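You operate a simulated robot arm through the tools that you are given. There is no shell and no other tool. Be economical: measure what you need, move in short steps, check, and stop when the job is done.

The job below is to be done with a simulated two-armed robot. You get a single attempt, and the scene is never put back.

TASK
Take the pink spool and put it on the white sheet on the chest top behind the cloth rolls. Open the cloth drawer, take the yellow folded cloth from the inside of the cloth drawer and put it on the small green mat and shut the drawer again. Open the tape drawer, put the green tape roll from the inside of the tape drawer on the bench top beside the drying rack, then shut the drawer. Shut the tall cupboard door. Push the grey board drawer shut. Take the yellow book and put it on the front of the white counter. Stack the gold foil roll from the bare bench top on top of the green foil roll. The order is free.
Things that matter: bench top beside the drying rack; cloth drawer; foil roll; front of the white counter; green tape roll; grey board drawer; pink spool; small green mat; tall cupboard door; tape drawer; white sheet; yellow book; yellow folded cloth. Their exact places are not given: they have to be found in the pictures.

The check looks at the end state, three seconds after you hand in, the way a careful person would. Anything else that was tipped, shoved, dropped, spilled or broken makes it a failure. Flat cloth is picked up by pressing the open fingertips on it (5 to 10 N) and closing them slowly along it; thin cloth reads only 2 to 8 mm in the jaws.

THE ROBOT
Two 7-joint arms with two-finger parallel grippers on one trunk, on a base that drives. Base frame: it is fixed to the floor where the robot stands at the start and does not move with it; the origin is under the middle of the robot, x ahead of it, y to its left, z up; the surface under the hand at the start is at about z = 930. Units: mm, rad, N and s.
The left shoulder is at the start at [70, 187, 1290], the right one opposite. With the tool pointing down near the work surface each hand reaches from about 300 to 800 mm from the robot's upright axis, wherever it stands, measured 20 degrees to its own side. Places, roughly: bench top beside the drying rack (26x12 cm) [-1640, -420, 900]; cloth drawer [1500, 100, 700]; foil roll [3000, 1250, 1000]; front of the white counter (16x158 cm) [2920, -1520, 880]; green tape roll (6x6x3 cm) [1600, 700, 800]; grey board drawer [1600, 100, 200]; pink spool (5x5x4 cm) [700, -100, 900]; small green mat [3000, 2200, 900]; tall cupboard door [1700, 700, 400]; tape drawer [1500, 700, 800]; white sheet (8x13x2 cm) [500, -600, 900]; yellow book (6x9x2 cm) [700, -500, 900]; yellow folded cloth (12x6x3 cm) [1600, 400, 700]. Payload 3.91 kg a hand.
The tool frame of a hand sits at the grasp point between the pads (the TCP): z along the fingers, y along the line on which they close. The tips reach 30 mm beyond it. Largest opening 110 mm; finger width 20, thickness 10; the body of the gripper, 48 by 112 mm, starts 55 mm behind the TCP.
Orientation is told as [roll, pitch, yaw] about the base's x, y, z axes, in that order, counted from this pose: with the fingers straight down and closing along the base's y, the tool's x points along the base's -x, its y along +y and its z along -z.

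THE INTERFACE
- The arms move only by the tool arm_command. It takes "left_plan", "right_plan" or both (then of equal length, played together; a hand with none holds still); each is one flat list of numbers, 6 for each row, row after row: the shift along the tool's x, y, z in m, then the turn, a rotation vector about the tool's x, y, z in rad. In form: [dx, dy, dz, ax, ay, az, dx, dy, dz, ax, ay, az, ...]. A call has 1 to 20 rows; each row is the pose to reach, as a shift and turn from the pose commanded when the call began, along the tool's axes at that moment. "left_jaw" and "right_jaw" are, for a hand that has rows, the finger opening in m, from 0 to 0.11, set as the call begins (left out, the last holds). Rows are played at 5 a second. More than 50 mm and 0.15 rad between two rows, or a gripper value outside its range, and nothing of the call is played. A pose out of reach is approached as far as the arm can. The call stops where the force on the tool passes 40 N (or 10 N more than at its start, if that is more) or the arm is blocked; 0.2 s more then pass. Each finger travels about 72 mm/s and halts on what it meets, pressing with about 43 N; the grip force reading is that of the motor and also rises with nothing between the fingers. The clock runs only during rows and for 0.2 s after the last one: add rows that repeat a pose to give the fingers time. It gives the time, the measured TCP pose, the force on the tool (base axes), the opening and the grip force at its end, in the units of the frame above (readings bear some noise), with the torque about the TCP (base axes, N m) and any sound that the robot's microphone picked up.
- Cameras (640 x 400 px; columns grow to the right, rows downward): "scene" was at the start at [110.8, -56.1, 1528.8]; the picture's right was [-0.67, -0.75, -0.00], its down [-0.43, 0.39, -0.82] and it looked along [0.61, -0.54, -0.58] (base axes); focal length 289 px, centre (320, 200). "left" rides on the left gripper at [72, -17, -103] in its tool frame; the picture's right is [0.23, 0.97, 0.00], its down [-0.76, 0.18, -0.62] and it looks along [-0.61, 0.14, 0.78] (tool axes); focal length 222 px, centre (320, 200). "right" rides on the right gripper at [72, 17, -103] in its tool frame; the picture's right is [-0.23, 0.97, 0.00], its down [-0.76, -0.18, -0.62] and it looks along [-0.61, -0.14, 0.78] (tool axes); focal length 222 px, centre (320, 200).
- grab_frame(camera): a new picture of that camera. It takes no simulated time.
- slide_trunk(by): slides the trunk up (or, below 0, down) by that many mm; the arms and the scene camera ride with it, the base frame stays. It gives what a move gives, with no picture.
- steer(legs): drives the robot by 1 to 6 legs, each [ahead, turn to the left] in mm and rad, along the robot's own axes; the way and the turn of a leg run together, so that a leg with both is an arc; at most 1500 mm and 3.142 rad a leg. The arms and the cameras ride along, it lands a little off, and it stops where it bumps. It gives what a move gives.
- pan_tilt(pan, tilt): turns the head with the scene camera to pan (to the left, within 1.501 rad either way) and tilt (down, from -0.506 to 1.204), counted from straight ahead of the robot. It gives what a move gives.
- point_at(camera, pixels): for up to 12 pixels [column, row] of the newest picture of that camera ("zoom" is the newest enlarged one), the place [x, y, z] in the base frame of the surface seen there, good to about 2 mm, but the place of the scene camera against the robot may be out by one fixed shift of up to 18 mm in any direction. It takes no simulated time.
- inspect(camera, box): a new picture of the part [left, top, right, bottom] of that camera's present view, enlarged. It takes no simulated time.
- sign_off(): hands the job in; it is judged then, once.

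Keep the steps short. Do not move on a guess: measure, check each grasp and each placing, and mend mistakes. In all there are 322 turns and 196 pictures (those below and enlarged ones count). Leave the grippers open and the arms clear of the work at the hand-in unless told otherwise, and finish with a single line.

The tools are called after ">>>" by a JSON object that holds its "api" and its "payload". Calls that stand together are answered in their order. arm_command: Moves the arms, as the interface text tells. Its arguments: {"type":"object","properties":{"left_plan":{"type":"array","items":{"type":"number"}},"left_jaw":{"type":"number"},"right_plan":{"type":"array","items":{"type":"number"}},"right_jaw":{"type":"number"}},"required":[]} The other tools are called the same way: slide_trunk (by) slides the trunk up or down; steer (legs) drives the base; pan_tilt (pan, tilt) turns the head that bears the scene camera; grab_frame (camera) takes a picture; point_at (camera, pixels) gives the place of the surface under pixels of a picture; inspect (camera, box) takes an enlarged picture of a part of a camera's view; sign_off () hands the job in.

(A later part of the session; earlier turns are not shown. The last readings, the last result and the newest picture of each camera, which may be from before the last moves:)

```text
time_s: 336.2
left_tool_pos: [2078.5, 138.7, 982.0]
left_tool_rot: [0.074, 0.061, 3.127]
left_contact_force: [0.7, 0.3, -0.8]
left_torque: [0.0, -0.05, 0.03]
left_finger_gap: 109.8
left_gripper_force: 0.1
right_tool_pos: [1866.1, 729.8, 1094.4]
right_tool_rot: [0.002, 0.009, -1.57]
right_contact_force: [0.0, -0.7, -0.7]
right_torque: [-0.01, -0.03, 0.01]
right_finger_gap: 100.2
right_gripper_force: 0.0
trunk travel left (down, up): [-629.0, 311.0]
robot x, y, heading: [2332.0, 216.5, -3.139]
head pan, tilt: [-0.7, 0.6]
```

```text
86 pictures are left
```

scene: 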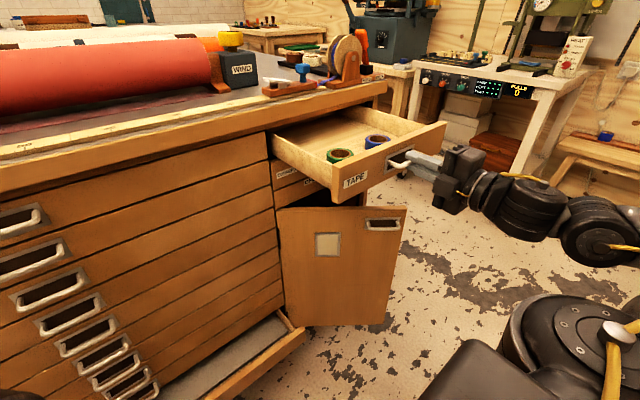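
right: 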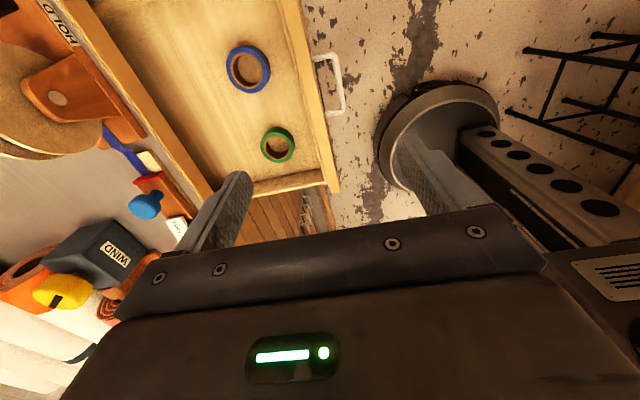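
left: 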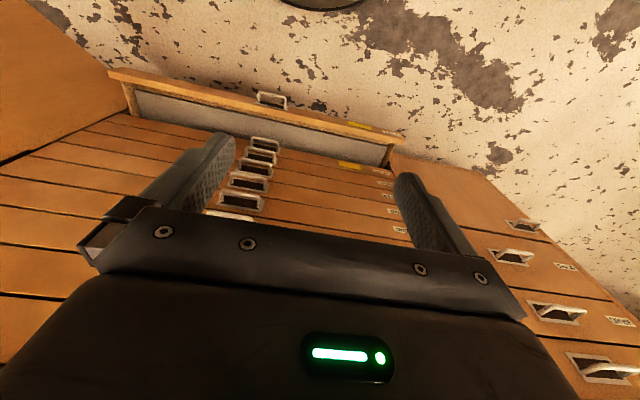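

>>> {"api": "inspect", "payload": {"camera": "right", "box": [200, 30, 360, 210]}}

>>> {"api": "point_at", "payload": {"camera": "right", "pixels": [[263, 144], [292, 144], [277, 129], [278, 161], [278, 146], [300, 120], [318, 120], [262, 187], [215, 190], [248, 90]]}}

```text
2.22 times, centred on (280, 120) of right
```

zoom: 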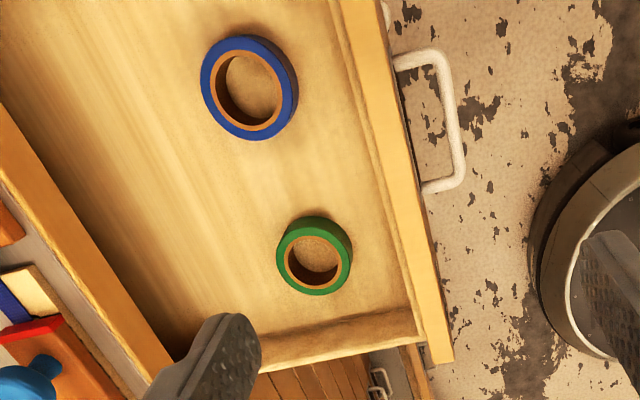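

```text
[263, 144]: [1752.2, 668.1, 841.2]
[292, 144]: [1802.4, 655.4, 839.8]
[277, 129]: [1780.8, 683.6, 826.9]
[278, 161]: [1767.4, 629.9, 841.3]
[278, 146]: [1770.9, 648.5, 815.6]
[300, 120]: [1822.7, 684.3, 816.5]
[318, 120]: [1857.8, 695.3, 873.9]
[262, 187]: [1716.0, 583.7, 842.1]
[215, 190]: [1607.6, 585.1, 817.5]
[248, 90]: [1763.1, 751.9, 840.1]
```

>>> {"api": "point_at", "payload": {"camera": "zoom", "pixels": [[281, 255], [347, 262], [318, 290], [312, 226], [295, 235], [340, 282], [300, 300], [330, 220], [400, 240], [290, 335]]}}

```text
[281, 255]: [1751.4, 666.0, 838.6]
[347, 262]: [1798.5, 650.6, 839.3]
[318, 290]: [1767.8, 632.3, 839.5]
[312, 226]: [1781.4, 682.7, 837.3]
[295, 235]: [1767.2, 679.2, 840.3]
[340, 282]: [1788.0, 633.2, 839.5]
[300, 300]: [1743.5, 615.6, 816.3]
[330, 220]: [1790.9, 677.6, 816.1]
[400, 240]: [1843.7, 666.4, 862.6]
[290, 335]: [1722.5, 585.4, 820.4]
```

The green tape ring is centred at (1775,657), top 839.5, drawer floor 816. I'll move above it, then lower the trunk 150 mm.

>>> {"api": "arm_command", "payload": {"right_plan": [-0.025, -0.03, 0, 0, 0, 0, -0.05, -0.06, 0, 0, 0, 0, -0.073, -0.091, 0, 0, 0, 0, -0.073, -0.091, 0, 0, 0, 0], "right_jaw": 0.08}}

>>> {"api": "slide_trunk", "payload": {"by": -150}}

>>> {"api": "grab_frame", "payload": {"camera": "right"}}

```text
time_s: 337.2
left_tool_pos: [2079.6, 140.3, 983.0]
left_tool_rot: [0.074, 0.059, 3.125]
left_contact_force: [0.1, -0.1, 0.2]
left_torque: [0.01, 0.07, 0.04]
left_finger_gap: 110.1
left_gripper_force: 0.0
right_tool_pos: [1779.3, 657.8, 1096.3]
right_tool_rot: [-0.001, 0.007, -1.571]
right_contact_force: [0.3, 0.1, -0.3]
right_torque: [-0.02, 0.01, 0.02]
right_finger_gap: 79.9
right_gripper_force: 0.1
trunk travel left (down, up): [-629.0, 311.0]
robot x, y, heading: [2333.4, 216.6, -3.137]
head pan, tilt: [-0.7, 0.6]
```

```text
time_s: 338.9
left_tool_pos: [2079.9, 139.1, 831.9]
left_tool_rot: [0.075, 0.061, 3.125]
left_contact_force: [-0.1, -0.3, -0.1]
left_torque: [0.01, 0.02, 0.02]
left_finger_gap: 109.8
left_gripper_force: 0.1
right_tool_pos: [1778.3, 658.3, 947.2]
right_tool_rot: [-0.002, 0.008, -1.572]
right_contact_force: [-0.1, -0.3, 0.3]
right_torque: [-0.01, 0.02, -0.02]
right_finger_gap: 79.8
right_gripper_force: 0.1
trunk travel left (down, up): [-479.0, 461.0]
robot x, y, heading: [2326.4, 212.6, -3.14]
head pan, tilt: [-0.7, 0.6]
```

```text
84 pictures are left
```

right: 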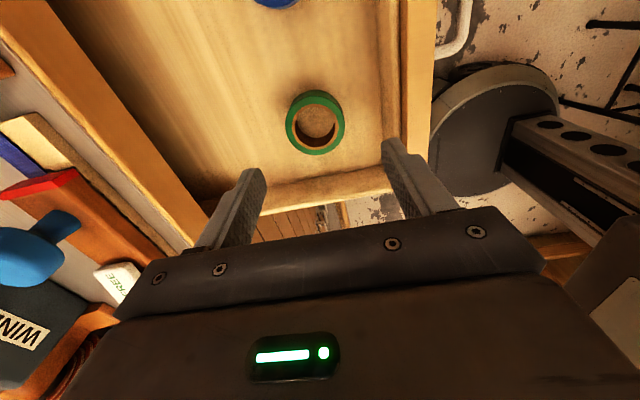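

>>> {"api": "point_at", "payload": {"camera": "right", "pixels": [[289, 124], [342, 124], [317, 152], [308, 100], [328, 100], [390, 130], [300, 150], [333, 147]]}}

```text
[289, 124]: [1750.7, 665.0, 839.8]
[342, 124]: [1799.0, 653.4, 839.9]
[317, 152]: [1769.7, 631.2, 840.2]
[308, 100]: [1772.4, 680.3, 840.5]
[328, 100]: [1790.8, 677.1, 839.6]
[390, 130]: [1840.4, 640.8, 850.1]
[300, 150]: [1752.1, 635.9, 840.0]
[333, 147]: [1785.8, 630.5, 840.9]
```

Centre (1775,656) is confirmed. I'll descend to TCP z≈850.

>>> {"api": "arm_command", "payload": {"right_plan": [-0.002, -0.003, 0.035, 0, 0, 0, -0.002, -0.003, 0.07, 0, 0, 0, -0.002, -0.003, 0.096, 0, 0, 0]}}

>>> {"api": "arm_command", "payload": {"right_plan": [0, 0, 0, 0, 0, 0, 0, 0, 0, 0, 0, 0, 0, 0, 0, 0, 0, 0, 0, 0, 0, 0, 0, 0, 0, 0, -0.03, 0, 0, 0, 0, 0, -0.07, 0, 0, 0, 0, 0, -0.11, 0, 0, 0], "right_jaw": 0.035}}

>>> {"api": "grab_frame", "payload": {"camera": "right"}}

```text
time_s: 339.7
left_tool_pos: [2078.8, 139.4, 831.8]
left_tool_rot: [0.075, 0.06, 3.127]
left_contact_force: [0.0, 0.4, 0.7]
left_torque: [-0.02, -0.01, -0.02]
left_finger_gap: 110.1
left_gripper_force: 0.0
right_tool_pos: [1773.9, 656.9, 849.8]
right_tool_rot: [0.0, 0.006, -1.571]
right_contact_force: [0.1, 1.2, 1.3]
right_torque: [0.01, -0.02, 0.0]
right_finger_gap: 80.0
right_gripper_force: 0.0
trunk travel left (down, up): [-479.0, 461.0]
robot x, y, heading: [2334.8, 213.3, -3.141]
head pan, tilt: [-0.7, 0.6]
```

```text
time_s: 341.3
left_tool_pos: [2078.4, 139.9, 832.7]
left_tool_rot: [0.075, 0.059, 3.127]
left_contact_force: [-0.2, -0.1, -0.7]
left_torque: [0.01, 0.02, 0.01]
left_finger_gap: 109.9
left_gripper_force: 0.1
right_tool_pos: [1780.2, 657.7, 956.4]
right_tool_rot: [-0.005, 0.005, -1.57]
right_contact_force: [-0.3, -0.9, -0.1]
right_torque: [0.01, 0.01, -0.02]
right_finger_gap: 55.8
right_gripper_force: 42.9
right hand out of reach, approached as far as the arm can: row 7
trunk travel left (down, up): [-479.0, 461.0]
robot x, y, heading: [2330.3, 213.8, -3.141]
head pan, tilt: [-0.7, 0.6]
```

```text
83 pictures are left
```

right: 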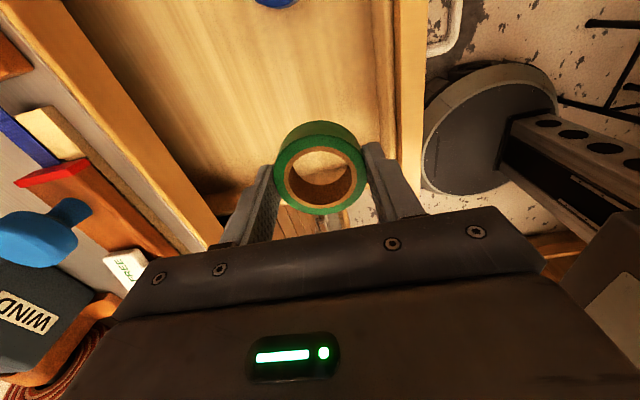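

The green tape is held (55.8 mm). The left hand is free, so I'll try tilting it forward with closed fingers to serve as a pusher for the drawer, door and board drawer.

>>> {"api": "arm_command", "payload": {"left_plan": [-0.008, 0, 0, 0, -0.143, 0, -0.016, 0, 0, 0, -0.286, 0, -0.024, 0, 0, 0, -0.429, 0, -0.032, 0, 0, 0, -0.572, 0, -0.04, 0, 0, 0, -0.715, 0, -0.048, 0, 0, 0, -0.858, 0, -0.056, 0, 0, 0, -1.0, 0, -0.064, 0, 0, 0, -1.143, 0, -0.072, 0, 0, 0, -1.286, 0, -0.08, 0, 0, 0, -1.43, 0], "left_jaw": 0.0}}

>>> {"api": "pan_tilt", "payload": {"pan": 0.0, "tilt": 0.8}}

>>> {"api": "grab_frame", "payload": {"camera": "scene"}}

```text
time_s: 343.7
left_tool_pos: [1929.0, 184.7, 1044.8]
left_tool_rot: [-0.186, -1.371, -2.947]
left_contact_force: [0.0, -0.6, -0.4]
left_torque: [0.02, -0.01, 0.04]
left_finger_gap: 0.0
left_gripper_force: 37.6
left hand out of reach, approached as far as the arm can: row 1, 2, 3, 4, 5, 6, 7, 8, 9, 10
right_tool_pos: [1779.0, 656.1, 956.6]
right_tool_rot: [-0.003, 0.006, -1.571]
right_contact_force: [0.4, 0.1, -0.5]
right_torque: [-0.01, 0.06, 0.0]
right_finger_gap: 55.6
right_gripper_force: 43.2
trunk travel left (down, up): [-479.0, 461.0]
robot x, y, heading: [2333.4, 213.8, -3.142]
head pan, tilt: [-0.7, 0.6]
stopped in row 10 (left hand): the arm was blocked; the commanded pose is now the measured one
```

```text
time_s: 344.8
left_tool_pos: [1929.4, 181.4, 1045.6]
left_tool_rot: [-0.162, -1.369, -2.966]
left_contact_force: [-0.6, 0.1, -0.1]
left_torque: [0.0, 0.04, 0.01]
left_finger_gap: 0.0
left_gripper_force: 37.3
right_tool_pos: [1778.8, 657.3, 955.8]
right_tool_rot: [-0.004, 0.006, -1.572]
right_contact_force: [-0.9, 0.2, -0.1]
right_torque: [0.0, 0.05, 0.01]
right_finger_gap: 55.5
right_gripper_force: 42.6
trunk travel left (down, up): [-479.0, 461.0]
robot x, y, heading: [2331.8, 212.3, -3.136]
head pan, tilt: [0.0, 0.799]
```

```text
82 pictures are left
```

scene: 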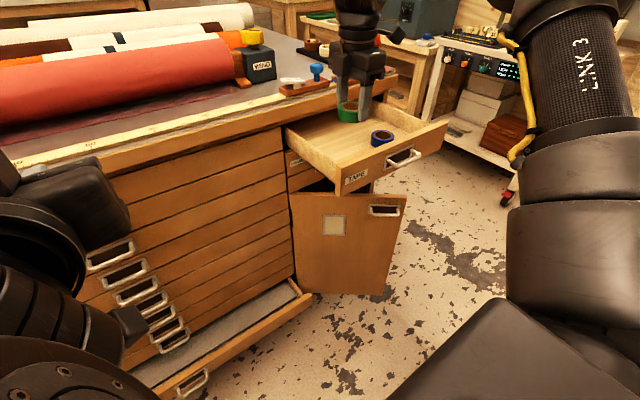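

>>> {"api": "pan_tilt", "payload": {"pan": 0.3, "tilt": 0.7}}

>>> {"api": "grab_frame", "payload": {"camera": "scene"}}

```text
time_s: 345.6
left_tool_pos: [1929.7, 181.4, 1045.9]
left_tool_rot: [-0.169, -1.37, -2.959]
left_contact_force: [0.0, 0.1, -0.7]
left_torque: [0.0, -0.01, -0.05]
left_finger_gap: 0.3
left_gripper_force: 38.1
right_tool_pos: [1779.4, 657.6, 955.7]
right_tool_rot: [-0.004, 0.006, -1.572]
right_contact_force: [0.0, -0.3, -1.1]
right_torque: [-0.02, 0.02, -0.02]
right_finger_gap: 55.4
right_gripper_force: 43.5
trunk travel left (down, up): [-479.0, 461.0]
robot x, y, heading: [2328.7, 213.0, -3.136]
head pan, tilt: [0.3, 0.7]
```

```text
81 pictures are left
```

scene: 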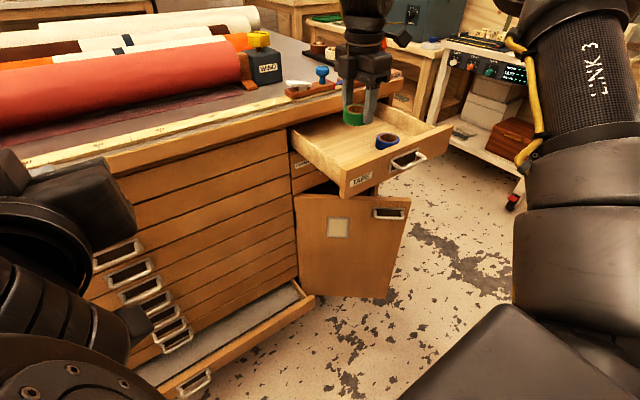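

The left arm is pressing against the head. I'll undo the tilt and lower the left hand to free it.

>>> {"api": "arm_command", "payload": {"left_plan": [0.03, 0, 0, 0, 0.14, 0, 0.06, 0, 0, 0, 0.28, 0, 0.09, 0, 0, 0, 0.42, 0, 0.12, 0, 0, 0, 0.56, 0, 0.15, 0, 0, 0, 0.7, 0, 0.18, 0, 0, 0, 0.84, 0, 0.2, 0, 0, 0, 0.98, 0, 0.2, 0, 0, 0, 1.12, 0, 0.2, 0, 0, 0, 1.26, 0, 0.2, 0, 0, 0, 1.37, 0]}}

>>> {"api": "grab_frame", "payload": {"camera": "scene"}}

```text
time_s: 347.8
left_tool_pos: [1969.6, 190.2, 846.8]
left_tool_rot: [-0.03, 0.0, -3.13]
left_contact_force: [-0.3, 0.1, -0.8]
left_torque: [0.01, 0.01, -0.03]
left_finger_gap: 0.0
left_gripper_force: 37.6
right_tool_pos: [1779.8, 657.5, 955.6]
right_tool_rot: [-0.004, 0.007, -1.57]
right_contact_force: [0.0, -0.5, -0.7]
right_torque: [0.02, 0.04, -0.01]
right_finger_gap: 55.6
right_gripper_force: 42.6
trunk travel left (down, up): [-479.0, 461.0]
robot x, y, heading: [2333.7, 213.7, -3.138]
head pan, tilt: [0.3, 0.7]
```

```text
80 pictures are left
```

scene: 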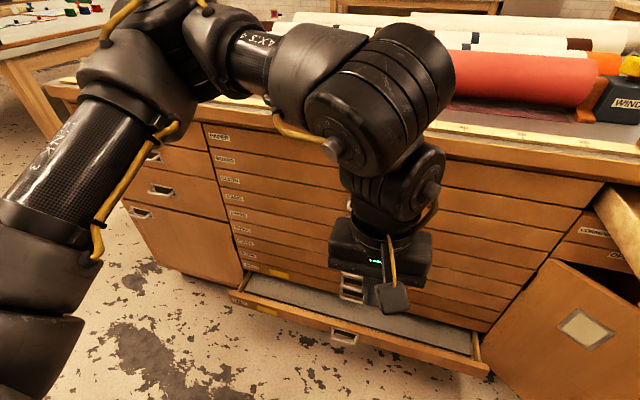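

The head is free and the left arm is in a tidy posture. I'll now deliver the tape, then return to close things with the right hand. Raise the trunk 200 mm and drive out: -y along the aisle, then -x.

>>> {"api": "slide_trunk", "payload": {"by": 200}}

>>> {"api": "steer", "payload": {"legs": [[0, 1.57], [1400, 0], [0, -1.57]]}}

```text
time_s: 349.9
left_tool_pos: [1969.5, 192.0, 1047.7]
left_tool_rot: [-0.03, -0.004, -3.13]
left_contact_force: [0.2, -0.1, 0.5]
left_torque: [0.0, 0.01, -0.01]
left_finger_gap: 0.0
left_gripper_force: 37.5
right_tool_pos: [1777.6, 656.9, 1156.1]
right_tool_rot: [-0.002, 0.007, -1.571]
right_contact_force: [0.1, 0.2, -0.5]
right_torque: [0.01, -0.02, 0.01]
right_finger_gap: 55.5
right_gripper_force: 43.1
trunk travel left (down, up): [-679.0, 261.0]
robot x, y, heading: [2332.1, 215.8, -3.14]
head pan, tilt: [0.3, 0.7]
```

```text
time_s: 364.6
left_tool_pos: [1980.7, -1217.6, 1047.7]
left_tool_rot: [-0.031, -0.004, -3.13]
left_contact_force: [-0.3, 0.1, 0.1]
left_torque: [0.01, 0.0, -0.02]
left_finger_gap: 0.0
left_gripper_force: 37.8
right_tool_pos: [1790.3, -753.0, 1156.3]
right_tool_rot: [-0.002, 0.007, -1.569]
right_contact_force: [-0.3, 0.3, -0.8]
right_torque: [0.01, 0.0, 0.02]
right_finger_gap: 54.9
right_gripper_force: 43.0
trunk travel left (down, up): [-679.0, 261.0]
robot x, y, heading: [2344.8, -1192.5, -3.143]
head pan, tilt: [0.3, 0.7]
```

>>> {"api": "steer", "payload": {"legs": [[1500, 0], [1400, 0]]}}

>>> {"api": "pan_tilt", "payload": {"pan": -0.5, "tilt": 0.4}}

>>> {"api": "grab_frame", "payload": {"camera": "scene"}}

```text
time_s: 378.5
left_tool_pos: [-893.7, -1188.5, 1048.0]
left_tool_rot: [-0.029, -0.003, 3.127]
left_contact_force: [-0.1, 0.2, -0.2]
left_torque: [0.0, -0.01, -0.02]
left_finger_gap: 0.0
left_gripper_force: 37.6
right_tool_pos: [-1071.5, -716.6, 1155.3]
right_tool_rot: [-0.005, 0.007, -1.598]
right_contact_force: [0.3, -0.2, -0.8]
right_torque: [0.01, 0.0, 0.04]
right_finger_gap: 54.2
right_gripper_force: 43.4
trunk travel left (down, up): [-679.0, 261.0]
robot x, y, heading: [-527.6, -1173.6, 3.118]
head pan, tilt: [0.3, 0.7]
```

```text
time_s: 379.7
left_tool_pos: [-892.7, -1186.7, 1047.1]
left_tool_rot: [-0.032, -0.005, 3.127]
left_contact_force: [-0.2, -0.4, 0.2]
left_torque: [0.02, 0.0, 0.01]
left_finger_gap: 0.0
left_gripper_force: 38.5
right_tool_pos: [-1070.8, -716.1, 1156.3]
right_tool_rot: [-0.002, 0.009, -1.597]
right_contact_force: [0.6, -0.4, -1.0]
right_torque: [-0.01, 0.01, 0.02]
right_finger_gap: 54.3
right_gripper_force: 43.0
trunk travel left (down, up): [-679.0, 261.0]
robot x, y, heading: [-530.0, -1172.0, 3.115]
head pan, tilt: [-0.499, 0.4]
```

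```text
79 pictures are left
```

scene: 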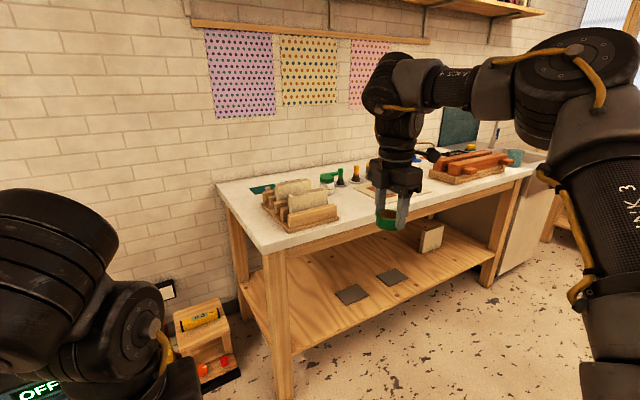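

I see a bench with a rack at (300,205). I'll measure it and zoom in.

>>> {"api": "inspect", "payload": {"camera": "scene", "box": [200, 130, 550, 290]}}

>>> {"api": "point_at", "payload": {"camera": "scene", "pixels": [[275, 245], [230, 190], [300, 215], [335, 215], [350, 225], [360, 195], [300, 190], [330, 180], [470, 170], [450, 190], [520, 170], [262, 192]]}}

```text
1.83 times, centred on (375, 210) of scene
```

zoom: 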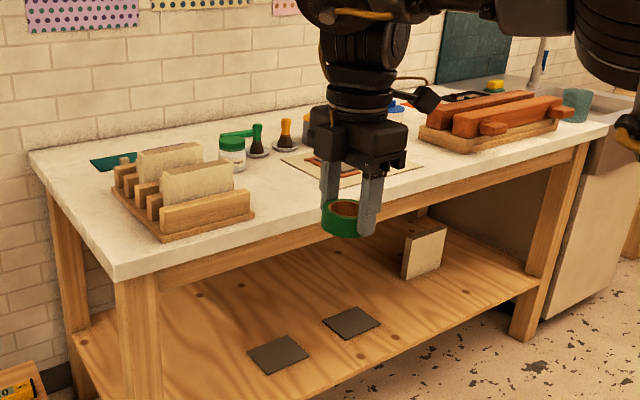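

```text
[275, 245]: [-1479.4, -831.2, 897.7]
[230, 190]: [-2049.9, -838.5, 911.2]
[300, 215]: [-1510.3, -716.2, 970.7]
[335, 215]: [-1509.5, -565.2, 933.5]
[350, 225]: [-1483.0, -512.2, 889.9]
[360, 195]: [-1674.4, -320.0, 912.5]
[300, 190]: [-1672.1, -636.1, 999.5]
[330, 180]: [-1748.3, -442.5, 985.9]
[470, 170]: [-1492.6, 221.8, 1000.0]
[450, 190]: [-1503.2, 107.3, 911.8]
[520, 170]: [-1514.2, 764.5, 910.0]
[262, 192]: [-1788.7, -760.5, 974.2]
```

The rack spans y -760 to -560. The free bench beside it is around (-1590,-440), bench top ≈902. I'll drive so the hand arrives above it.

>>> {"api": "steer", "payload": {"legs": [[0, -0.47], [585, 0], [0, 0.49]]}}

>>> {"api": "grab_frame", "payload": {"camera": "right"}}

```text
time_s: 385.7
left_tool_pos: [-1403.4, -918.8, 1046.8]
left_tool_rot: [-0.029, -0.003, -3.133]
left_contact_force: [-0.5, 0.2, -0.5]
left_torque: [0.0, 0.03, -0.01]
left_finger_gap: 0.0
left_gripper_force: 37.9
right_tool_pos: [-1592.3, -452.4, 1155.7]
right_tool_rot: [-0.004, 0.006, -1.575]
right_contact_force: [-0.2, 0.7, -0.5]
right_torque: [0.01, -0.01, 0.02]
right_finger_gap: 54.2
right_gripper_force: 42.8
trunk travel left (down, up): [-679.0, 261.0]
robot x, y, heading: [-1041.1, -896.2, 3.141]
head pan, tilt: [-0.499, 0.4]
```

```text
77 pictures are left
```

right: 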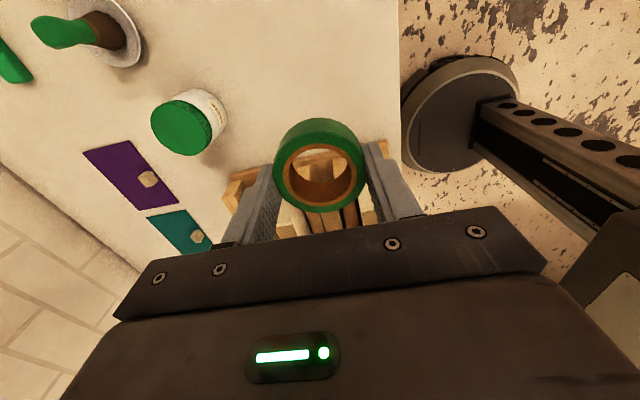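

>>> {"api": "point_at", "payload": {"camera": "right", "pixels": [[330, 80], [270, 80], [385, 60], [398, 120], [330, 30], [230, 170], [380, 150], [215, 130], [240, 110], [260, 160], [320, 150]]}}

```text
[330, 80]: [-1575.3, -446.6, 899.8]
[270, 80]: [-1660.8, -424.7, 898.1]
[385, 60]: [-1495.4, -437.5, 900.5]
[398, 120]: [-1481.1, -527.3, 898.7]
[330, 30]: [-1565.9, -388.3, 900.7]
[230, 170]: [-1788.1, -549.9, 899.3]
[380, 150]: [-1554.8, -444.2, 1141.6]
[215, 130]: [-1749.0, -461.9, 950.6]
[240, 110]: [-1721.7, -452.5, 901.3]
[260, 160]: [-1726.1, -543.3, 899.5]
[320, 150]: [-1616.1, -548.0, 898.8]
```

The bench is z 899 and (-1620,-430) is free, between the rack (y<-555) and the jar (x<-1720). I'll lower the trunk 150, move over and down.

>>> {"api": "slide_trunk", "payload": {"by": -150}}

>>> {"api": "arm_command", "payload": {"right_plan": [0.022, -0.028, 0, 0, 0, 0, 0.022, -0.028, 0.03, 0, 0, 0, 0.022, -0.028, 0.06, 0, 0, 0, 0.022, -0.028, 0.068, 0, 0, 0]}}

>>> {"api": "grab_frame", "payload": {"camera": "right"}}

```text
time_s: 387.5
left_tool_pos: [-1403.5, -919.1, 896.4]
left_tool_rot: [-0.03, -0.004, -3.132]
left_contact_force: [-1.1, -0.2, -0.2]
left_torque: [0.02, 0.02, 0.0]
left_finger_gap: 0.0
left_gripper_force: 38.1
right_tool_pos: [-1590.8, -452.4, 1006.4]
right_tool_rot: [-0.004, 0.008, -1.577]
right_contact_force: [0.0, -0.7, -0.2]
right_torque: [-0.01, -0.01, -0.02]
right_finger_gap: 54.0
right_gripper_force: 43.6
trunk travel left (down, up): [-529.0, 411.0]
robot x, y, heading: [-1036.5, -898.1, 3.136]
head pan, tilt: [-0.499, 0.4]
```

```text
time_s: 388.5
left_tool_pos: [-1403.3, -919.8, 897.0]
left_tool_rot: [-0.031, -0.004, -3.133]
left_contact_force: [0.0, 0.1, 0.5]
left_torque: [0.02, 0.02, -0.01]
left_finger_gap: 0.0
left_gripper_force: 38.0
right_tool_pos: [-1618.4, -431.1, 935.7]
right_tool_rot: [-0.002, 0.007, -1.576]
right_contact_force: [-0.8, 0.2, 0.1]
right_torque: [0.02, -0.04, 0.03]
right_finger_gap: 54.2
right_gripper_force: 43.1
right hand out of reach, approached as far as the arm can: row 1
trunk travel left (down, up): [-529.0, 411.0]
robot x, y, heading: [-1040.9, -896.3, 3.144]
head pan, tilt: [-0.499, 0.4]
```

```text
76 pictures are left
```

right: 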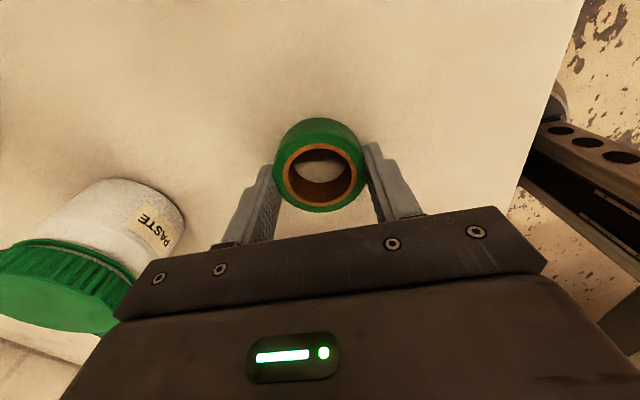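

>>> {"api": "arm_command", "payload": {"right_plan": [0, 0, 0.003, 0, 0, 0, 0, 0, 0.005, 0, 0, 0]}}

>>> {"api": "arm_command", "payload": {"right_plan": [0, 0, 0, 0, 0, 0, 0, 0, 0, 0, 0, 0, 0, 0, 0, 0, 0, 0, 0, 0, -0.03, 0, 0, 0, 0, 0, -0.07, 0, 0, 0, 0, 0, -0.11, 0, 0, 0], "right_jaw": 0.075}}

>>> {"api": "slide_trunk", "payload": {"by": 150}}

>>> {"api": "grab_frame", "payload": {"camera": "right"}}

```text
time_s: 389.1
left_tool_pos: [-1403.7, -919.9, 897.6]
left_tool_rot: [-0.03, -0.006, -3.133]
left_contact_force: [0.8, 0.1, -0.1]
left_torque: [0.0, -0.02, -0.01]
left_finger_gap: 0.0
left_gripper_force: 37.3
right_tool_pos: [-1619.1, -430.8, 934.5]
right_tool_rot: [-0.009, 0.01, -1.576]
right_contact_force: [-3.8, 5.0, 16.5]
right_torque: [0.19, -0.29, 0.1]
right_finger_gap: 54.4
right_gripper_force: 42.7
trunk travel left (down, up): [-529.0, 411.0]
robot x, y, heading: [-1042.9, -899.4, 3.141]
head pan, tilt: [-0.499, 0.4]
```

```text
time_s: 390.5
left_tool_pos: [-1402.4, -920.0, 897.4]
left_tool_rot: [-0.031, -0.004, -3.134]
left_contact_force: [0.5, -0.4, -0.7]
left_torque: [0.01, -0.03, 0.01]
left_finger_gap: 0.0
left_gripper_force: 37.6
right_tool_pos: [-1588.0, -431.7, 1014.2]
right_tool_rot: [-0.012, 0.004, -1.576]
right_contact_force: [-0.5, -0.3, -0.1]
right_torque: [-0.01, 0.01, 0.01]
right_finger_gap: 74.9
right_gripper_force: 0.1
right hand out of reach, approached as far as the arm can: row 5, 6
trunk travel left (down, up): [-529.0, 411.0]
robot x, y, heading: [-1044.0, -896.0, 3.139]
head pan, tilt: [-0.499, 0.4]
```

```text
time_s: 392.2
left_tool_pos: [-1402.8, -919.6, 1047.2]
left_tool_rot: [-0.029, -0.003, -3.134]
left_contact_force: [-0.5, 0.4, -0.5]
left_torque: [-0.03, -0.01, 0.0]
left_finger_gap: 0.2
left_gripper_force: 37.6
right_tool_pos: [-1589.6, -431.4, 1161.7]
right_tool_rot: [-0.008, 0.004, -1.574]
right_contact_force: [0.2, 0.0, 0.3]
right_torque: [0.01, 0.02, 0.02]
right_finger_gap: 75.1
right_gripper_force: 0.0
trunk travel left (down, up): [-679.0, 261.0]
robot x, y, heading: [-1044.4, -896.6, 3.144]
head pan, tilt: [-0.499, 0.4]
```

```text
75 pictures are left
```

right: 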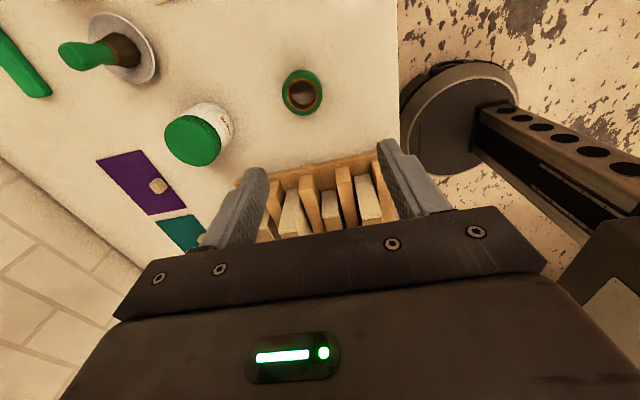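

The tape lies on the bench beside the rack. I'll drive back by reversing the same path.

>>> {"api": "steer", "payload": {"legs": [[0, -0.49], [-585, 0], [0, 0.5]]}}

>>> {"api": "steer", "payload": {"legs": [[-1450, 0], [-1430, 0]]}}

```text
time_s: 398.4
left_tool_pos: [-880.5, -1198.5, 1046.2]
left_tool_rot: [-0.03, -0.003, -3.128]
left_contact_force: [0.5, 1.0, -0.1]
left_torque: [0.02, 0.0, 0.0]
left_finger_gap: 0.1
left_gripper_force: 37.8
right_tool_pos: [-1069.1, -712.0, 1160.9]
right_tool_rot: [-0.009, 0.007, -1.57]
right_contact_force: [-0.3, -0.1, -0.3]
right_torque: [0.0, 0.02, -0.04]
right_finger_gap: 75.2
right_gripper_force: 0.0
trunk travel left (down, up): [-679.0, 261.0]
robot x, y, heading: [-518.3, -1179.2, -3.142]
head pan, tilt: [-0.499, 0.4]
```

```text
time_s: 412.4
left_tool_pos: [2017.5, -1243.3, 1047.1]
left_tool_rot: [-0.03, -0.002, 3.109]
left_contact_force: [0.2, -0.1, 0.2]
left_torque: [0.01, -0.03, 0.02]
left_finger_gap: 0.0
left_gripper_force: 38.0
right_tool_pos: [1850.8, -747.6, 1161.9]
right_tool_rot: [-0.011, 0.005, -1.616]
right_contact_force: [0.4, 0.5, 1.0]
right_torque: [-0.03, 0.01, 0.01]
right_finger_gap: 74.8
right_gripper_force: 0.1
trunk travel left (down, up): [-679.0, 261.0]
robot x, y, heading: [2378.4, -1235.4, 3.098]
head pan, tilt: [-0.499, 0.4]
```

>>> {"api": "steer", "payload": {"legs": [[0, 1.614], [-1500, 0], [-80, 0], [0, -1.57]]}}

>>> {"api": "arm_command", "payload": {"right_plan": [0, 0.008, 0, 0.143, 0, 0, 0, 0.016, 0, 0.286, 0, 0, 0, 0.024, 0, 0.429, 0, 0, 0, 0.032, 0, 0.572, 0, 0, 0, 0.04, 0, 0.715, 0, 0, 0, 0.048, 0, 0.858, 0, 0, 0, 0.056, 0, 1.0, 0, 0, 0, 0.064, 0, 1.143, 0, 0, 0, 0.072, 0, 1.286, 0, 0, 0, 0.08, 0, 1.43, 0, 0, 0, 0.08, 0, 1.57, 0, 0], "right_jaw": 0.0}}

>>> {"api": "pan_tilt", "payload": {"pan": -0.7, "tilt": 0.6}}

>>> {"api": "grab_frame", "payload": {"camera": "scene"}}

```text
time_s: 420.1
left_tool_pos: [2386.4, -982.2, 1046.5]
left_tool_rot: [-0.024, 0.0, -1.605]
left_contact_force: [-1.1, 0.7, -0.1]
left_torque: [0.01, -0.06, 0.01]
left_finger_gap: 0.0
left_gripper_force: 37.4
right_tool_pos: [1887.6, -1132.1, 1145.3]
right_tool_rot: [-0.067, -0.015, -0.051]
right_contact_force: [-1.8, -0.4, -0.7]
right_torque: [-0.05, -0.06, -0.01]
right_finger_gap: 75.1
right_gripper_force: 0.0
trunk travel left (down, up): [-679.0, 261.0]
robot x, y, heading: [2381.1, -620.1, -1.716]
head pan, tilt: [-0.499, 0.4]
stopped in leg 2: the robot was blocked; the commanded pose is now the measured one
```

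```text
time_s: 422.6
left_tool_pos: [2392.9, -981.0, 1047.3]
left_tool_rot: [-0.029, -0.002, -1.602]
left_contact_force: [-0.3, -0.4, 0.6]
left_torque: [0.02, 0.0, 0.02]
left_finger_gap: 0.0
left_gripper_force: 37.8
right_tool_pos: [1901.0, -1049.8, 1144.6]
right_tool_rot: [-1.642, -0.007, -0.05]
right_contact_force: [1.1, 0.1, -0.7]
right_torque: [0.01, -0.01, -0.06]
right_finger_gap: 0.0
right_gripper_force: 37.9
trunk travel left (down, up): [-679.0, 261.0]
robot x, y, heading: [2381.4, -616.2, -1.716]
head pan, tilt: [-0.499, 0.4]
```

```text
time_s: 423.3
left_tool_pos: [2394.2, -979.7, 1047.3]
left_tool_rot: [-0.029, -0.003, -1.601]
left_contact_force: [1.1, 0.2, -0.2]
left_torque: [-0.01, 0.0, -0.01]
left_finger_gap: 0.0
left_gripper_force: 37.6
right_tool_pos: [1899.8, -1050.2, 1145.3]
right_tool_rot: [-1.639, -0.007, -0.051]
right_contact_force: [-0.4, 0.6, 0.9]
right_torque: [-0.05, 0.02, 0.0]
right_finger_gap: 0.1
right_gripper_force: 38.1
trunk travel left (down, up): [-679.0, 261.0]
robot x, y, heading: [2384.0, -618.3, -1.711]
head pan, tilt: [-0.7, 0.6]
```

```text
74 pictures are left
```

scene: 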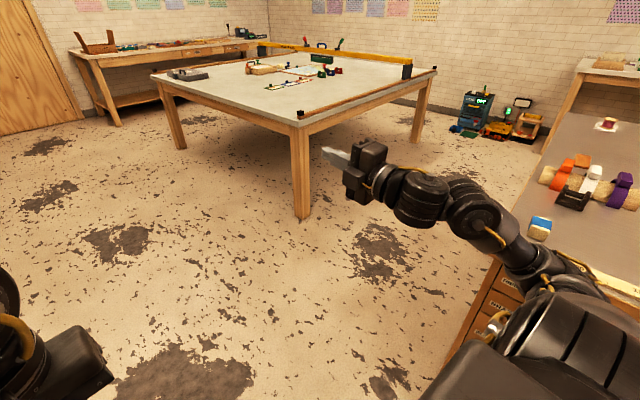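

The robot was blocked while reversing. I'll look at the left side, where the left elbow is.

>>> {"api": "pan_tilt", "payload": {"pan": 1.4, "tilt": 0.4}}

>>> {"api": "grab_frame", "payload": {"camera": "scene"}}

```text
time_s: 425.3
left_tool_pos: [2394.5, -981.7, 1047.0]
left_tool_rot: [-0.029, -0.002, -1.603]
left_contact_force: [0.7, 0.3, -0.1]
left_torque: [-0.02, 0.01, 0.0]
left_finger_gap: 0.2
left_gripper_force: 37.8
right_tool_pos: [1899.9, -1051.3, 1145.6]
right_tool_rot: [-1.639, -0.007, -0.05]
right_contact_force: [0.3, -0.2, 0.3]
right_torque: [-0.01, -0.01, -0.05]
right_finger_gap: 0.0
right_gripper_force: 37.8
trunk travel left (down, up): [-679.0, 261.0]
robot x, y, heading: [2381.8, -614.1, -1.717]
head pan, tilt: [1.4, 0.4]
```

```text
73 pictures are left
```

scene: 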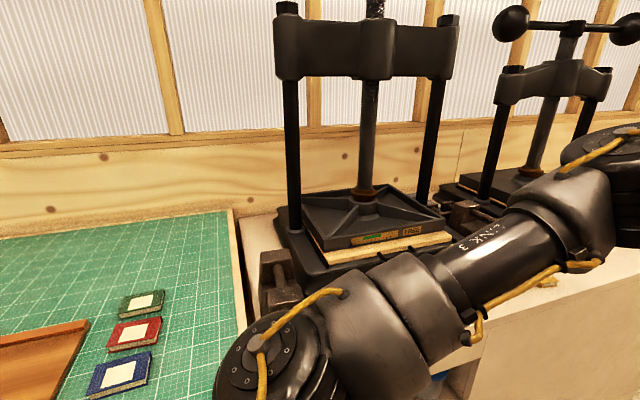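

>>> {"api": "pan_tilt", "payload": {"pan": 1.5, "tilt": 0.95}}

>>> {"api": "grab_frame", "payload": {"camera": "scene"}}

```text
time_s: 426.2
left_tool_pos: [2393.7, -980.9, 1046.1]
left_tool_rot: [-0.03, -0.002, -1.602]
left_contact_force: [0.0, 0.3, -0.2]
left_torque: [0.0, 0.01, -0.02]
left_finger_gap: 0.0
left_gripper_force: 38.0
right_tool_pos: [1900.1, -1051.6, 1145.3]
right_tool_rot: [-1.64, -0.005, -0.051]
right_contact_force: [-0.2, 0.5, 0.1]
right_torque: [-0.01, 0.03, -0.01]
right_finger_gap: 0.0
right_gripper_force: 38.1
trunk travel left (down, up): [-679.0, 261.0]
robot x, y, heading: [2381.8, -618.2, -1.718]
head pan, tilt: [1.499, 0.949]
```

```text
72 pictures are left
```

scene: 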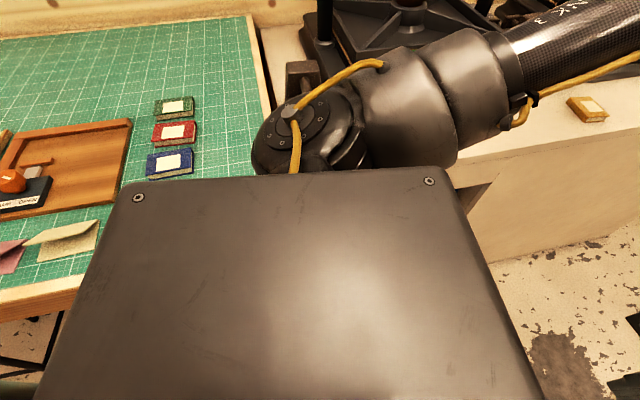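

>>> {"api": "point_at", "payload": {"camera": "scene", "pixels": [[590, 30], [430, 100], [370, 25], [310, 60], [300, 75], [588, 107], [325, 30], [290, 150]]}}

>>> {"api": "steer", "payload": {"legs": [[100, 0]]}}

>>> {"api": "pan_tilt", "payload": {"pan": -1.4, "tilt": 0.8}}

>>> {"api": "grab_frame", "payload": {"camera": "scene"}}

```text
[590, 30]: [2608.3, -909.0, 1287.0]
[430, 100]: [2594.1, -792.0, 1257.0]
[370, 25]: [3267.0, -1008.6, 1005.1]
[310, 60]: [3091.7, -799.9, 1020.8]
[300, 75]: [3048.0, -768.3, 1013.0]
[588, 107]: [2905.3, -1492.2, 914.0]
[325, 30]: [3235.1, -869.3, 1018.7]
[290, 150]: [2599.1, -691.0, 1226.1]
```

```text
time_s: 427.4
left_tool_pos: [2379.8, -1081.5, 1047.4]
left_tool_rot: [-0.03, -0.002, -1.598]
left_contact_force: [-0.4, -0.3, 0.0]
left_torque: [0.05, 0.0, 0.0]
left_finger_gap: 0.0
left_gripper_force: 37.9
right_tool_pos: [1885.8, -1151.0, 1145.8]
right_tool_rot: [-1.641, -0.007, -0.049]
right_contact_force: [0.5, -0.1, 0.5]
right_torque: [0.0, 0.0, 0.0]
right_finger_gap: 0.0
right_gripper_force: 37.8
trunk travel left (down, up): [-679.0, 261.0]
robot x, y, heading: [2369.9, -714.3, -1.717]
head pan, tilt: [1.499, 0.949]
```

```text
time_s: 429.9
left_tool_pos: [2380.0, -1081.9, 1047.1]
left_tool_rot: [-0.031, -0.002, -1.599]
left_contact_force: [0.6, -0.3, -0.1]
left_torque: [0.04, 0.03, -0.01]
left_finger_gap: 0.1
left_gripper_force: 38.0
right_tool_pos: [1886.3, -1150.3, 1145.8]
right_tool_rot: [-1.64, -0.007, -0.049]
right_contact_force: [0.3, 0.7, -0.3]
right_torque: [0.03, 0.01, -0.02]
right_finger_gap: 0.0
right_gripper_force: 37.5
trunk travel left (down, up): [-679.0, 261.0]
robot x, y, heading: [2368.1, -716.0, -1.716]
head pan, tilt: [-1.4, 0.799]
```

```text
71 pictures are left
```

scene: 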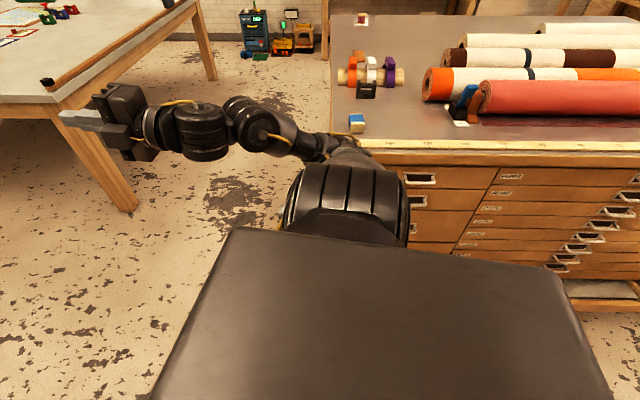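

>>> {"api": "point_at", "payload": {"camera": "scene", "pixels": [[350, 150], [320, 140], [260, 135], [370, 165], [345, 230]]}}

```text
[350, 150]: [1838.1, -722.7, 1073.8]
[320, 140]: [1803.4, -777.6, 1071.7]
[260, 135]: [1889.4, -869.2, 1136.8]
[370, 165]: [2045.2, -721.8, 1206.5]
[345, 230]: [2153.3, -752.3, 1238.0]
```

Nothing obvious is in the way. I'll correct the heading and reverse in a smaller step, watching the result.

>>> {"api": "steer", "payload": {"legs": [[0, 0.1]]}}

>>> {"api": "steer", "payload": {"legs": [[-200, 0]]}}

```text
time_s: 430.9
left_tool_pos: [2414.8, -1078.2, 1047.0]
left_tool_rot: [-0.031, -0.001, -1.503]
left_contact_force: [0.4, -0.1, 0.2]
left_torque: [0.0, -0.02, -0.03]
left_finger_gap: 0.3
left_gripper_force: 37.4
right_tool_pos: [1930.3, -1197.1, 1145.2]
right_tool_rot: [-1.641, -0.008, 0.049]
right_contact_force: [-0.2, 0.4, 0.1]
right_torque: [-0.02, -0.01, -0.02]
right_finger_gap: 0.0
right_gripper_force: 37.4
trunk travel left (down, up): [-679.0, 261.0]
robot x, y, heading: [2366.2, -716.2, -1.615]
head pan, tilt: [-1.4, 0.799]
```

```text
time_s: 432.5
left_tool_pos: [2423.8, -875.1, 1046.5]
left_tool_rot: [-0.029, -0.002, -1.505]
left_contact_force: [-0.2, -0.1, 0.1]
left_torque: [0.01, 0.0, 0.03]
left_finger_gap: 0.3
left_gripper_force: 38.2
right_tool_pos: [1939.8, -992.9, 1144.6]
right_tool_rot: [-1.641, -0.006, 0.046]
right_contact_force: [-0.1, -0.3, -0.8]
right_torque: [-0.01, 0.05, 0.02]
right_finger_gap: 0.0
right_gripper_force: 37.9
trunk travel left (down, up): [-679.0, 261.0]
robot x, y, heading: [2376.5, -515.3, -1.615]
head pan, tilt: [-1.4, 0.799]
```

That passed. I'll continue: a slight turn, then reverse 820 mm.

>>> {"api": "steer", "payload": {"legs": [[0, 0.11], [-450, 0]]}}

>>> {"api": "steer", "payload": {"legs": [[-390, 0], [0, -1.64]]}}

>>> {"api": "pan_tilt", "payload": {"pan": -0.7, "tilt": 0.6}}

>>> {"api": "grab_frame", "payload": {"camera": "scene"}}

```text
time_s: 435.8
left_tool_pos: [2434.4, -412.1, 1046.7]
left_tool_rot: [-0.03, -0.002, -1.403]
left_contact_force: [0.4, 1.2, 0.5]
left_torque: [0.0, -0.01, 0.0]
left_finger_gap: 0.1
left_gripper_force: 37.8
right_tool_pos: [1963.8, -577.8, 1145.8]
right_tool_rot: [-1.64, -0.007, 0.148]
right_contact_force: [0.1, 0.1, -0.6]
right_torque: [0.05, 0.03, -0.01]
right_finger_gap: 0.0
right_gripper_force: 38.0
trunk travel left (down, up): [-679.0, 261.0]
robot x, y, heading: [2353.4, -56.7, -1.514]
head pan, tilt: [-1.4, 0.799]
```

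```text
time_s: 442.1
left_tool_pos: [1970.8, 268.2, 1046.9]
left_tool_rot: [-0.029, -0.001, -3.031]
left_contact_force: [-0.8, 0.3, 0.6]
left_torque: [-0.02, 0.01, 0.01]
left_finger_gap: 0.2
left_gripper_force: 37.3
right_tool_pos: [1834.1, 746.5, 1144.9]
right_tool_rot: [-1.641, -0.007, -1.479]
right_contact_force: [0.5, 0.6, -0.9]
right_torque: [-0.01, -0.01, 0.02]
right_finger_gap: 0.0
right_gripper_force: 37.5
trunk travel left (down, up): [-679.0, 261.0]
robot x, y, heading: [2328.6, 332.9, 3.139]
head pan, tilt: [-1.4, 0.799]
```

```text
time_s: 443.2
left_tool_pos: [1972.6, 267.0, 1046.7]
left_tool_rot: [-0.029, -0.002, -3.032]
left_contact_force: [0.6, 0.2, -0.8]
left_torque: [-0.01, 0.02, 0.01]
left_finger_gap: 0.0
left_gripper_force: 37.4
right_tool_pos: [1833.3, 747.8, 1144.1]
right_tool_rot: [-1.642, -0.006, -1.479]
right_contact_force: [0.7, 0.1, 0.3]
right_torque: [0.0, -0.01, 0.05]
right_finger_gap: 0.0
right_gripper_force: 38.1
trunk travel left (down, up): [-679.0, 261.0]
robot x, y, heading: [2332.3, 329.1, 3.137]
head pan, tilt: [-0.7, 0.6]
```

```text
70 pictures are left
```

scene: 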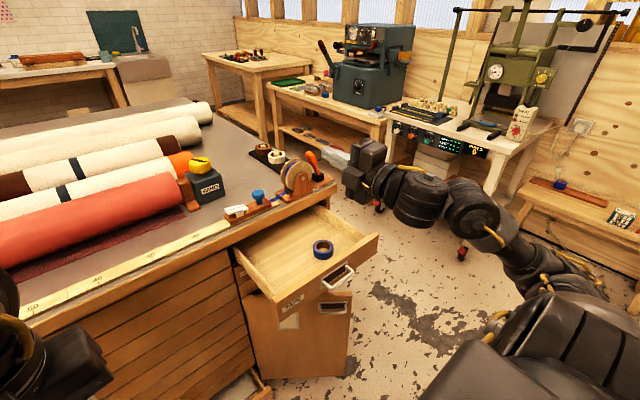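

Back at the chest. I'll draw the level hand back 110 mm and 75 mm right, so the fist will meet the tape drawer front beside its handle.

>>> {"api": "arm_command", "payload": {"right_plan": [0.02, 0, -0.03, 0, 0, 0, 0.04, 0, -0.06, 0, 0, 0, 0.06, 0, -0.09, 0, 0, 0, 0.075, 0, -0.11, 0, 0, 0]}}

```text
time_s: 444.2
left_tool_pos: [1971.2, 268.7, 1047.2]
left_tool_rot: [-0.03, -0.001, -3.032]
left_contact_force: [0.5, 0.2, 0.2]
left_torque: [0.0, -0.01, -0.02]
left_finger_gap: 0.1
left_gripper_force: 38.0
right_tool_pos: [1937.4, 830.1, 1137.8]
right_tool_rot: [-1.64, -0.006, -1.48]
right_contact_force: [-0.2, 0.8, -0.4]
right_torque: [-0.01, -0.02, -0.05]
right_finger_gap: 0.1
right_gripper_force: 37.7
trunk travel left (down, up): [-679.0, 261.0]
robot x, y, heading: [2329.8, 326.5, 3.141]
head pan, tilt: [-0.7, 0.6]
```

>>> {"api": "arm_command", "payload": {"left_plan": [0.03, 0, 0, 0, 0, 0, 0.06, 0, 0, 0, 0, 0, 0.09, 0, 0, 0, 0, 0]}}

>>> {"api": "slide_trunk", "payload": {"by": -308}}

>>> {"api": "steer", "payload": {"legs": [[150, 0]]}}

>>> {"api": "grab_frame", "payload": {"camera": "scene"}}

```text
time_s: 445.0
left_tool_pos: [2063.4, 278.0, 1047.2]
left_tool_rot: [-0.028, -0.003, -3.03]
left_contact_force: [0.6, 0.5, -0.2]
left_torque: [-0.01, 0.07, 0.01]
left_finger_gap: 0.0
left_gripper_force: 37.9
right_tool_pos: [1939.0, 829.7, 1137.5]
right_tool_rot: [-1.642, -0.009, -1.479]
right_contact_force: [-0.5, 1.3, -0.1]
right_torque: [-0.01, -0.01, -0.02]
right_finger_gap: 0.0
right_gripper_force: 38.0
trunk travel left (down, up): [-679.0, 261.0]
robot x, y, heading: [2330.5, 328.3, 3.137]
head pan, tilt: [-0.7, 0.6]
```

```text
time_s: 448.1
left_tool_pos: [2060.1, 277.4, 740.1]
left_tool_rot: [-0.031, -0.002, -3.031]
left_contact_force: [0.3, 0.0, -0.9]
left_torque: [0.03, 0.02, 0.01]
left_finger_gap: 0.0
left_gripper_force: 37.9
right_tool_pos: [1936.6, 829.6, 829.4]
right_tool_rot: [-1.64, -0.008, -1.481]
right_contact_force: [-0.6, 0.1, 0.2]
right_torque: [0.01, 0.03, 0.02]
right_finger_gap: 0.2
right_gripper_force: 38.3
trunk travel left (down, up): [-371.0, 569.0]
robot x, y, heading: [2333.0, 331.4, 3.141]
head pan, tilt: [-0.7, 0.6]
```

```text
time_s: 449.5
left_tool_pos: [1911.4, 278.6, 739.0]
left_tool_rot: [-0.029, 0.001, -3.031]
left_contact_force: [-0.6, -0.6, 0.6]
left_torque: [0.02, 0.0, 0.0]
left_finger_gap: 0.1
left_gripper_force: 37.5
right_tool_pos: [1786.6, 829.4, 828.7]
right_tool_rot: [-1.64, -0.007, -1.481]
right_contact_force: [-0.1, 0.5, -0.6]
right_torque: [0.01, 0.02, 0.01]
right_finger_gap: 0.3
right_gripper_force: 37.5
trunk travel left (down, up): [-371.0, 569.0]
robot x, y, heading: [2184.3, 329.9, 3.131]
head pan, tilt: [-0.7, 0.6]
```

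```text
69 pictures are left
```

scene: 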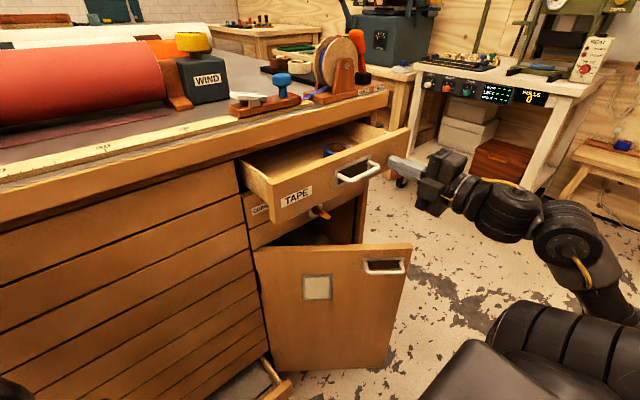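

The drawer is moving in. I'll push the remaining ~107 mm.

>>> {"api": "steer", "payload": {"legs": [[108, 0]]}}

>>> {"api": "grab_frame", "payload": {"camera": "scene"}}

```text
time_s: 450.6
left_tool_pos: [1804.6, 278.4, 741.6]
left_tool_rot: [-0.03, 0.0, -3.031]
left_contact_force: [-0.4, -0.2, 1.5]
left_torque: [-0.01, -0.03, -0.04]
left_finger_gap: 0.2
left_gripper_force: 37.6
right_tool_pos: [1679.1, 831.3, 827.5]
right_tool_rot: [-1.638, -0.007, -1.48]
right_contact_force: [0.4, 1.3, 0.7]
right_torque: [0.0, 0.04, 0.02]
right_finger_gap: 0.2
right_gripper_force: 37.8
trunk travel left (down, up): [-371.0, 569.0]
robot x, y, heading: [2074.3, 332.1, 3.136]
head pan, tilt: [-0.7, 0.6]
```

```text
68 pictures are left
```

scene: 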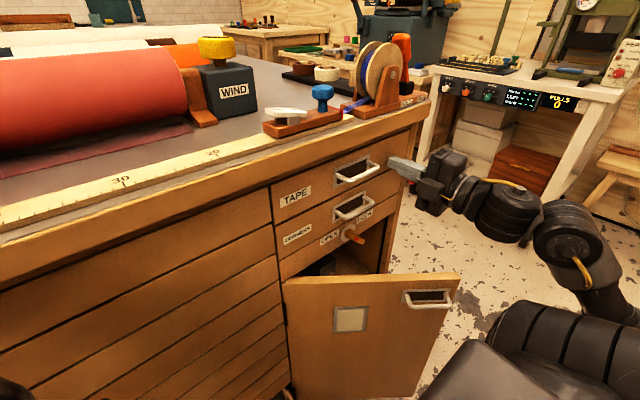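

>>> {"api": "point_at", "payload": {"camera": "scene", "pixels": [[285, 215], [320, 190], [390, 150], [300, 250], [370, 200], [250, 200], [260, 260], [345, 180], [430, 285], [457, 280]]}}

```text
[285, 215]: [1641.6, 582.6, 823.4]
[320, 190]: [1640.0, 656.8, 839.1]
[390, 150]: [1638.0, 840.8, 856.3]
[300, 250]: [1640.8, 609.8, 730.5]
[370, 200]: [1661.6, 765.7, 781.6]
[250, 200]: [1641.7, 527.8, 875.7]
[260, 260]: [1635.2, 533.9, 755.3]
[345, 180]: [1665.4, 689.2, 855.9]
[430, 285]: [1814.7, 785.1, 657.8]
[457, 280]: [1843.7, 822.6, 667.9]
```

The tape drawer is flush at x≈1640. Next the cupboard door: free edge at (1844,823), hinge at y≈567. I'll back off with a small zig-zag to shift -50 mm in y, then lower the fist to z≈560.

>>> {"api": "steer", "payload": {"legs": [[0, -0.2], [-250, 0], [0, 0.2]]}}

>>> {"api": "slide_trunk", "payload": {"by": -265}}

>>> {"api": "grab_frame", "payload": {"camera": "scene"}}

```text
time_s: 453.9
left_tool_pos: [2050.2, 229.0, 740.9]
left_tool_rot: [-0.031, -0.001, -3.028]
left_contact_force: [-0.5, 0.3, 0.3]
left_torque: [0.01, -0.02, 0.03]
left_finger_gap: 0.0
left_gripper_force: 37.3
right_tool_pos: [1925.0, 781.0, 828.8]
right_tool_rot: [-1.64, -0.008, -1.48]
right_contact_force: [0.1, -0.4, -0.5]
right_torque: [0.01, -0.01, 0.03]
right_finger_gap: 0.0
right_gripper_force: 37.9
trunk travel left (down, up): [-371.0, 569.0]
robot x, y, heading: [2324.7, 281.7, 3.139]
head pan, tilt: [-0.7, 0.6]
```

```text
time_s: 456.6
left_tool_pos: [2050.1, 229.5, 475.6]
left_tool_rot: [-0.031, -0.001, -3.031]
left_contact_force: [0.7, 0.0, 0.4]
left_torque: [0.01, 0.0, 0.0]
left_finger_gap: 0.0
left_gripper_force: 38.1
right_tool_pos: [1925.8, 781.0, 564.8]
right_tool_rot: [-1.641, -0.005, -1.477]
right_contact_force: [-0.4, -0.4, -0.1]
right_torque: [0.0, 0.02, -0.01]
right_finger_gap: 0.0
right_gripper_force: 38.3
trunk travel left (down, up): [-106.0, 834.0]
robot x, y, heading: [2319.2, 282.6, 3.145]
head pan, tilt: [-0.7, 0.6]
```

```text
67 pictures are left
```

scene: 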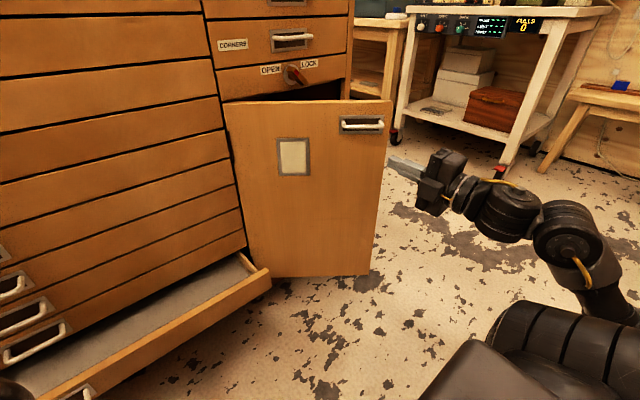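

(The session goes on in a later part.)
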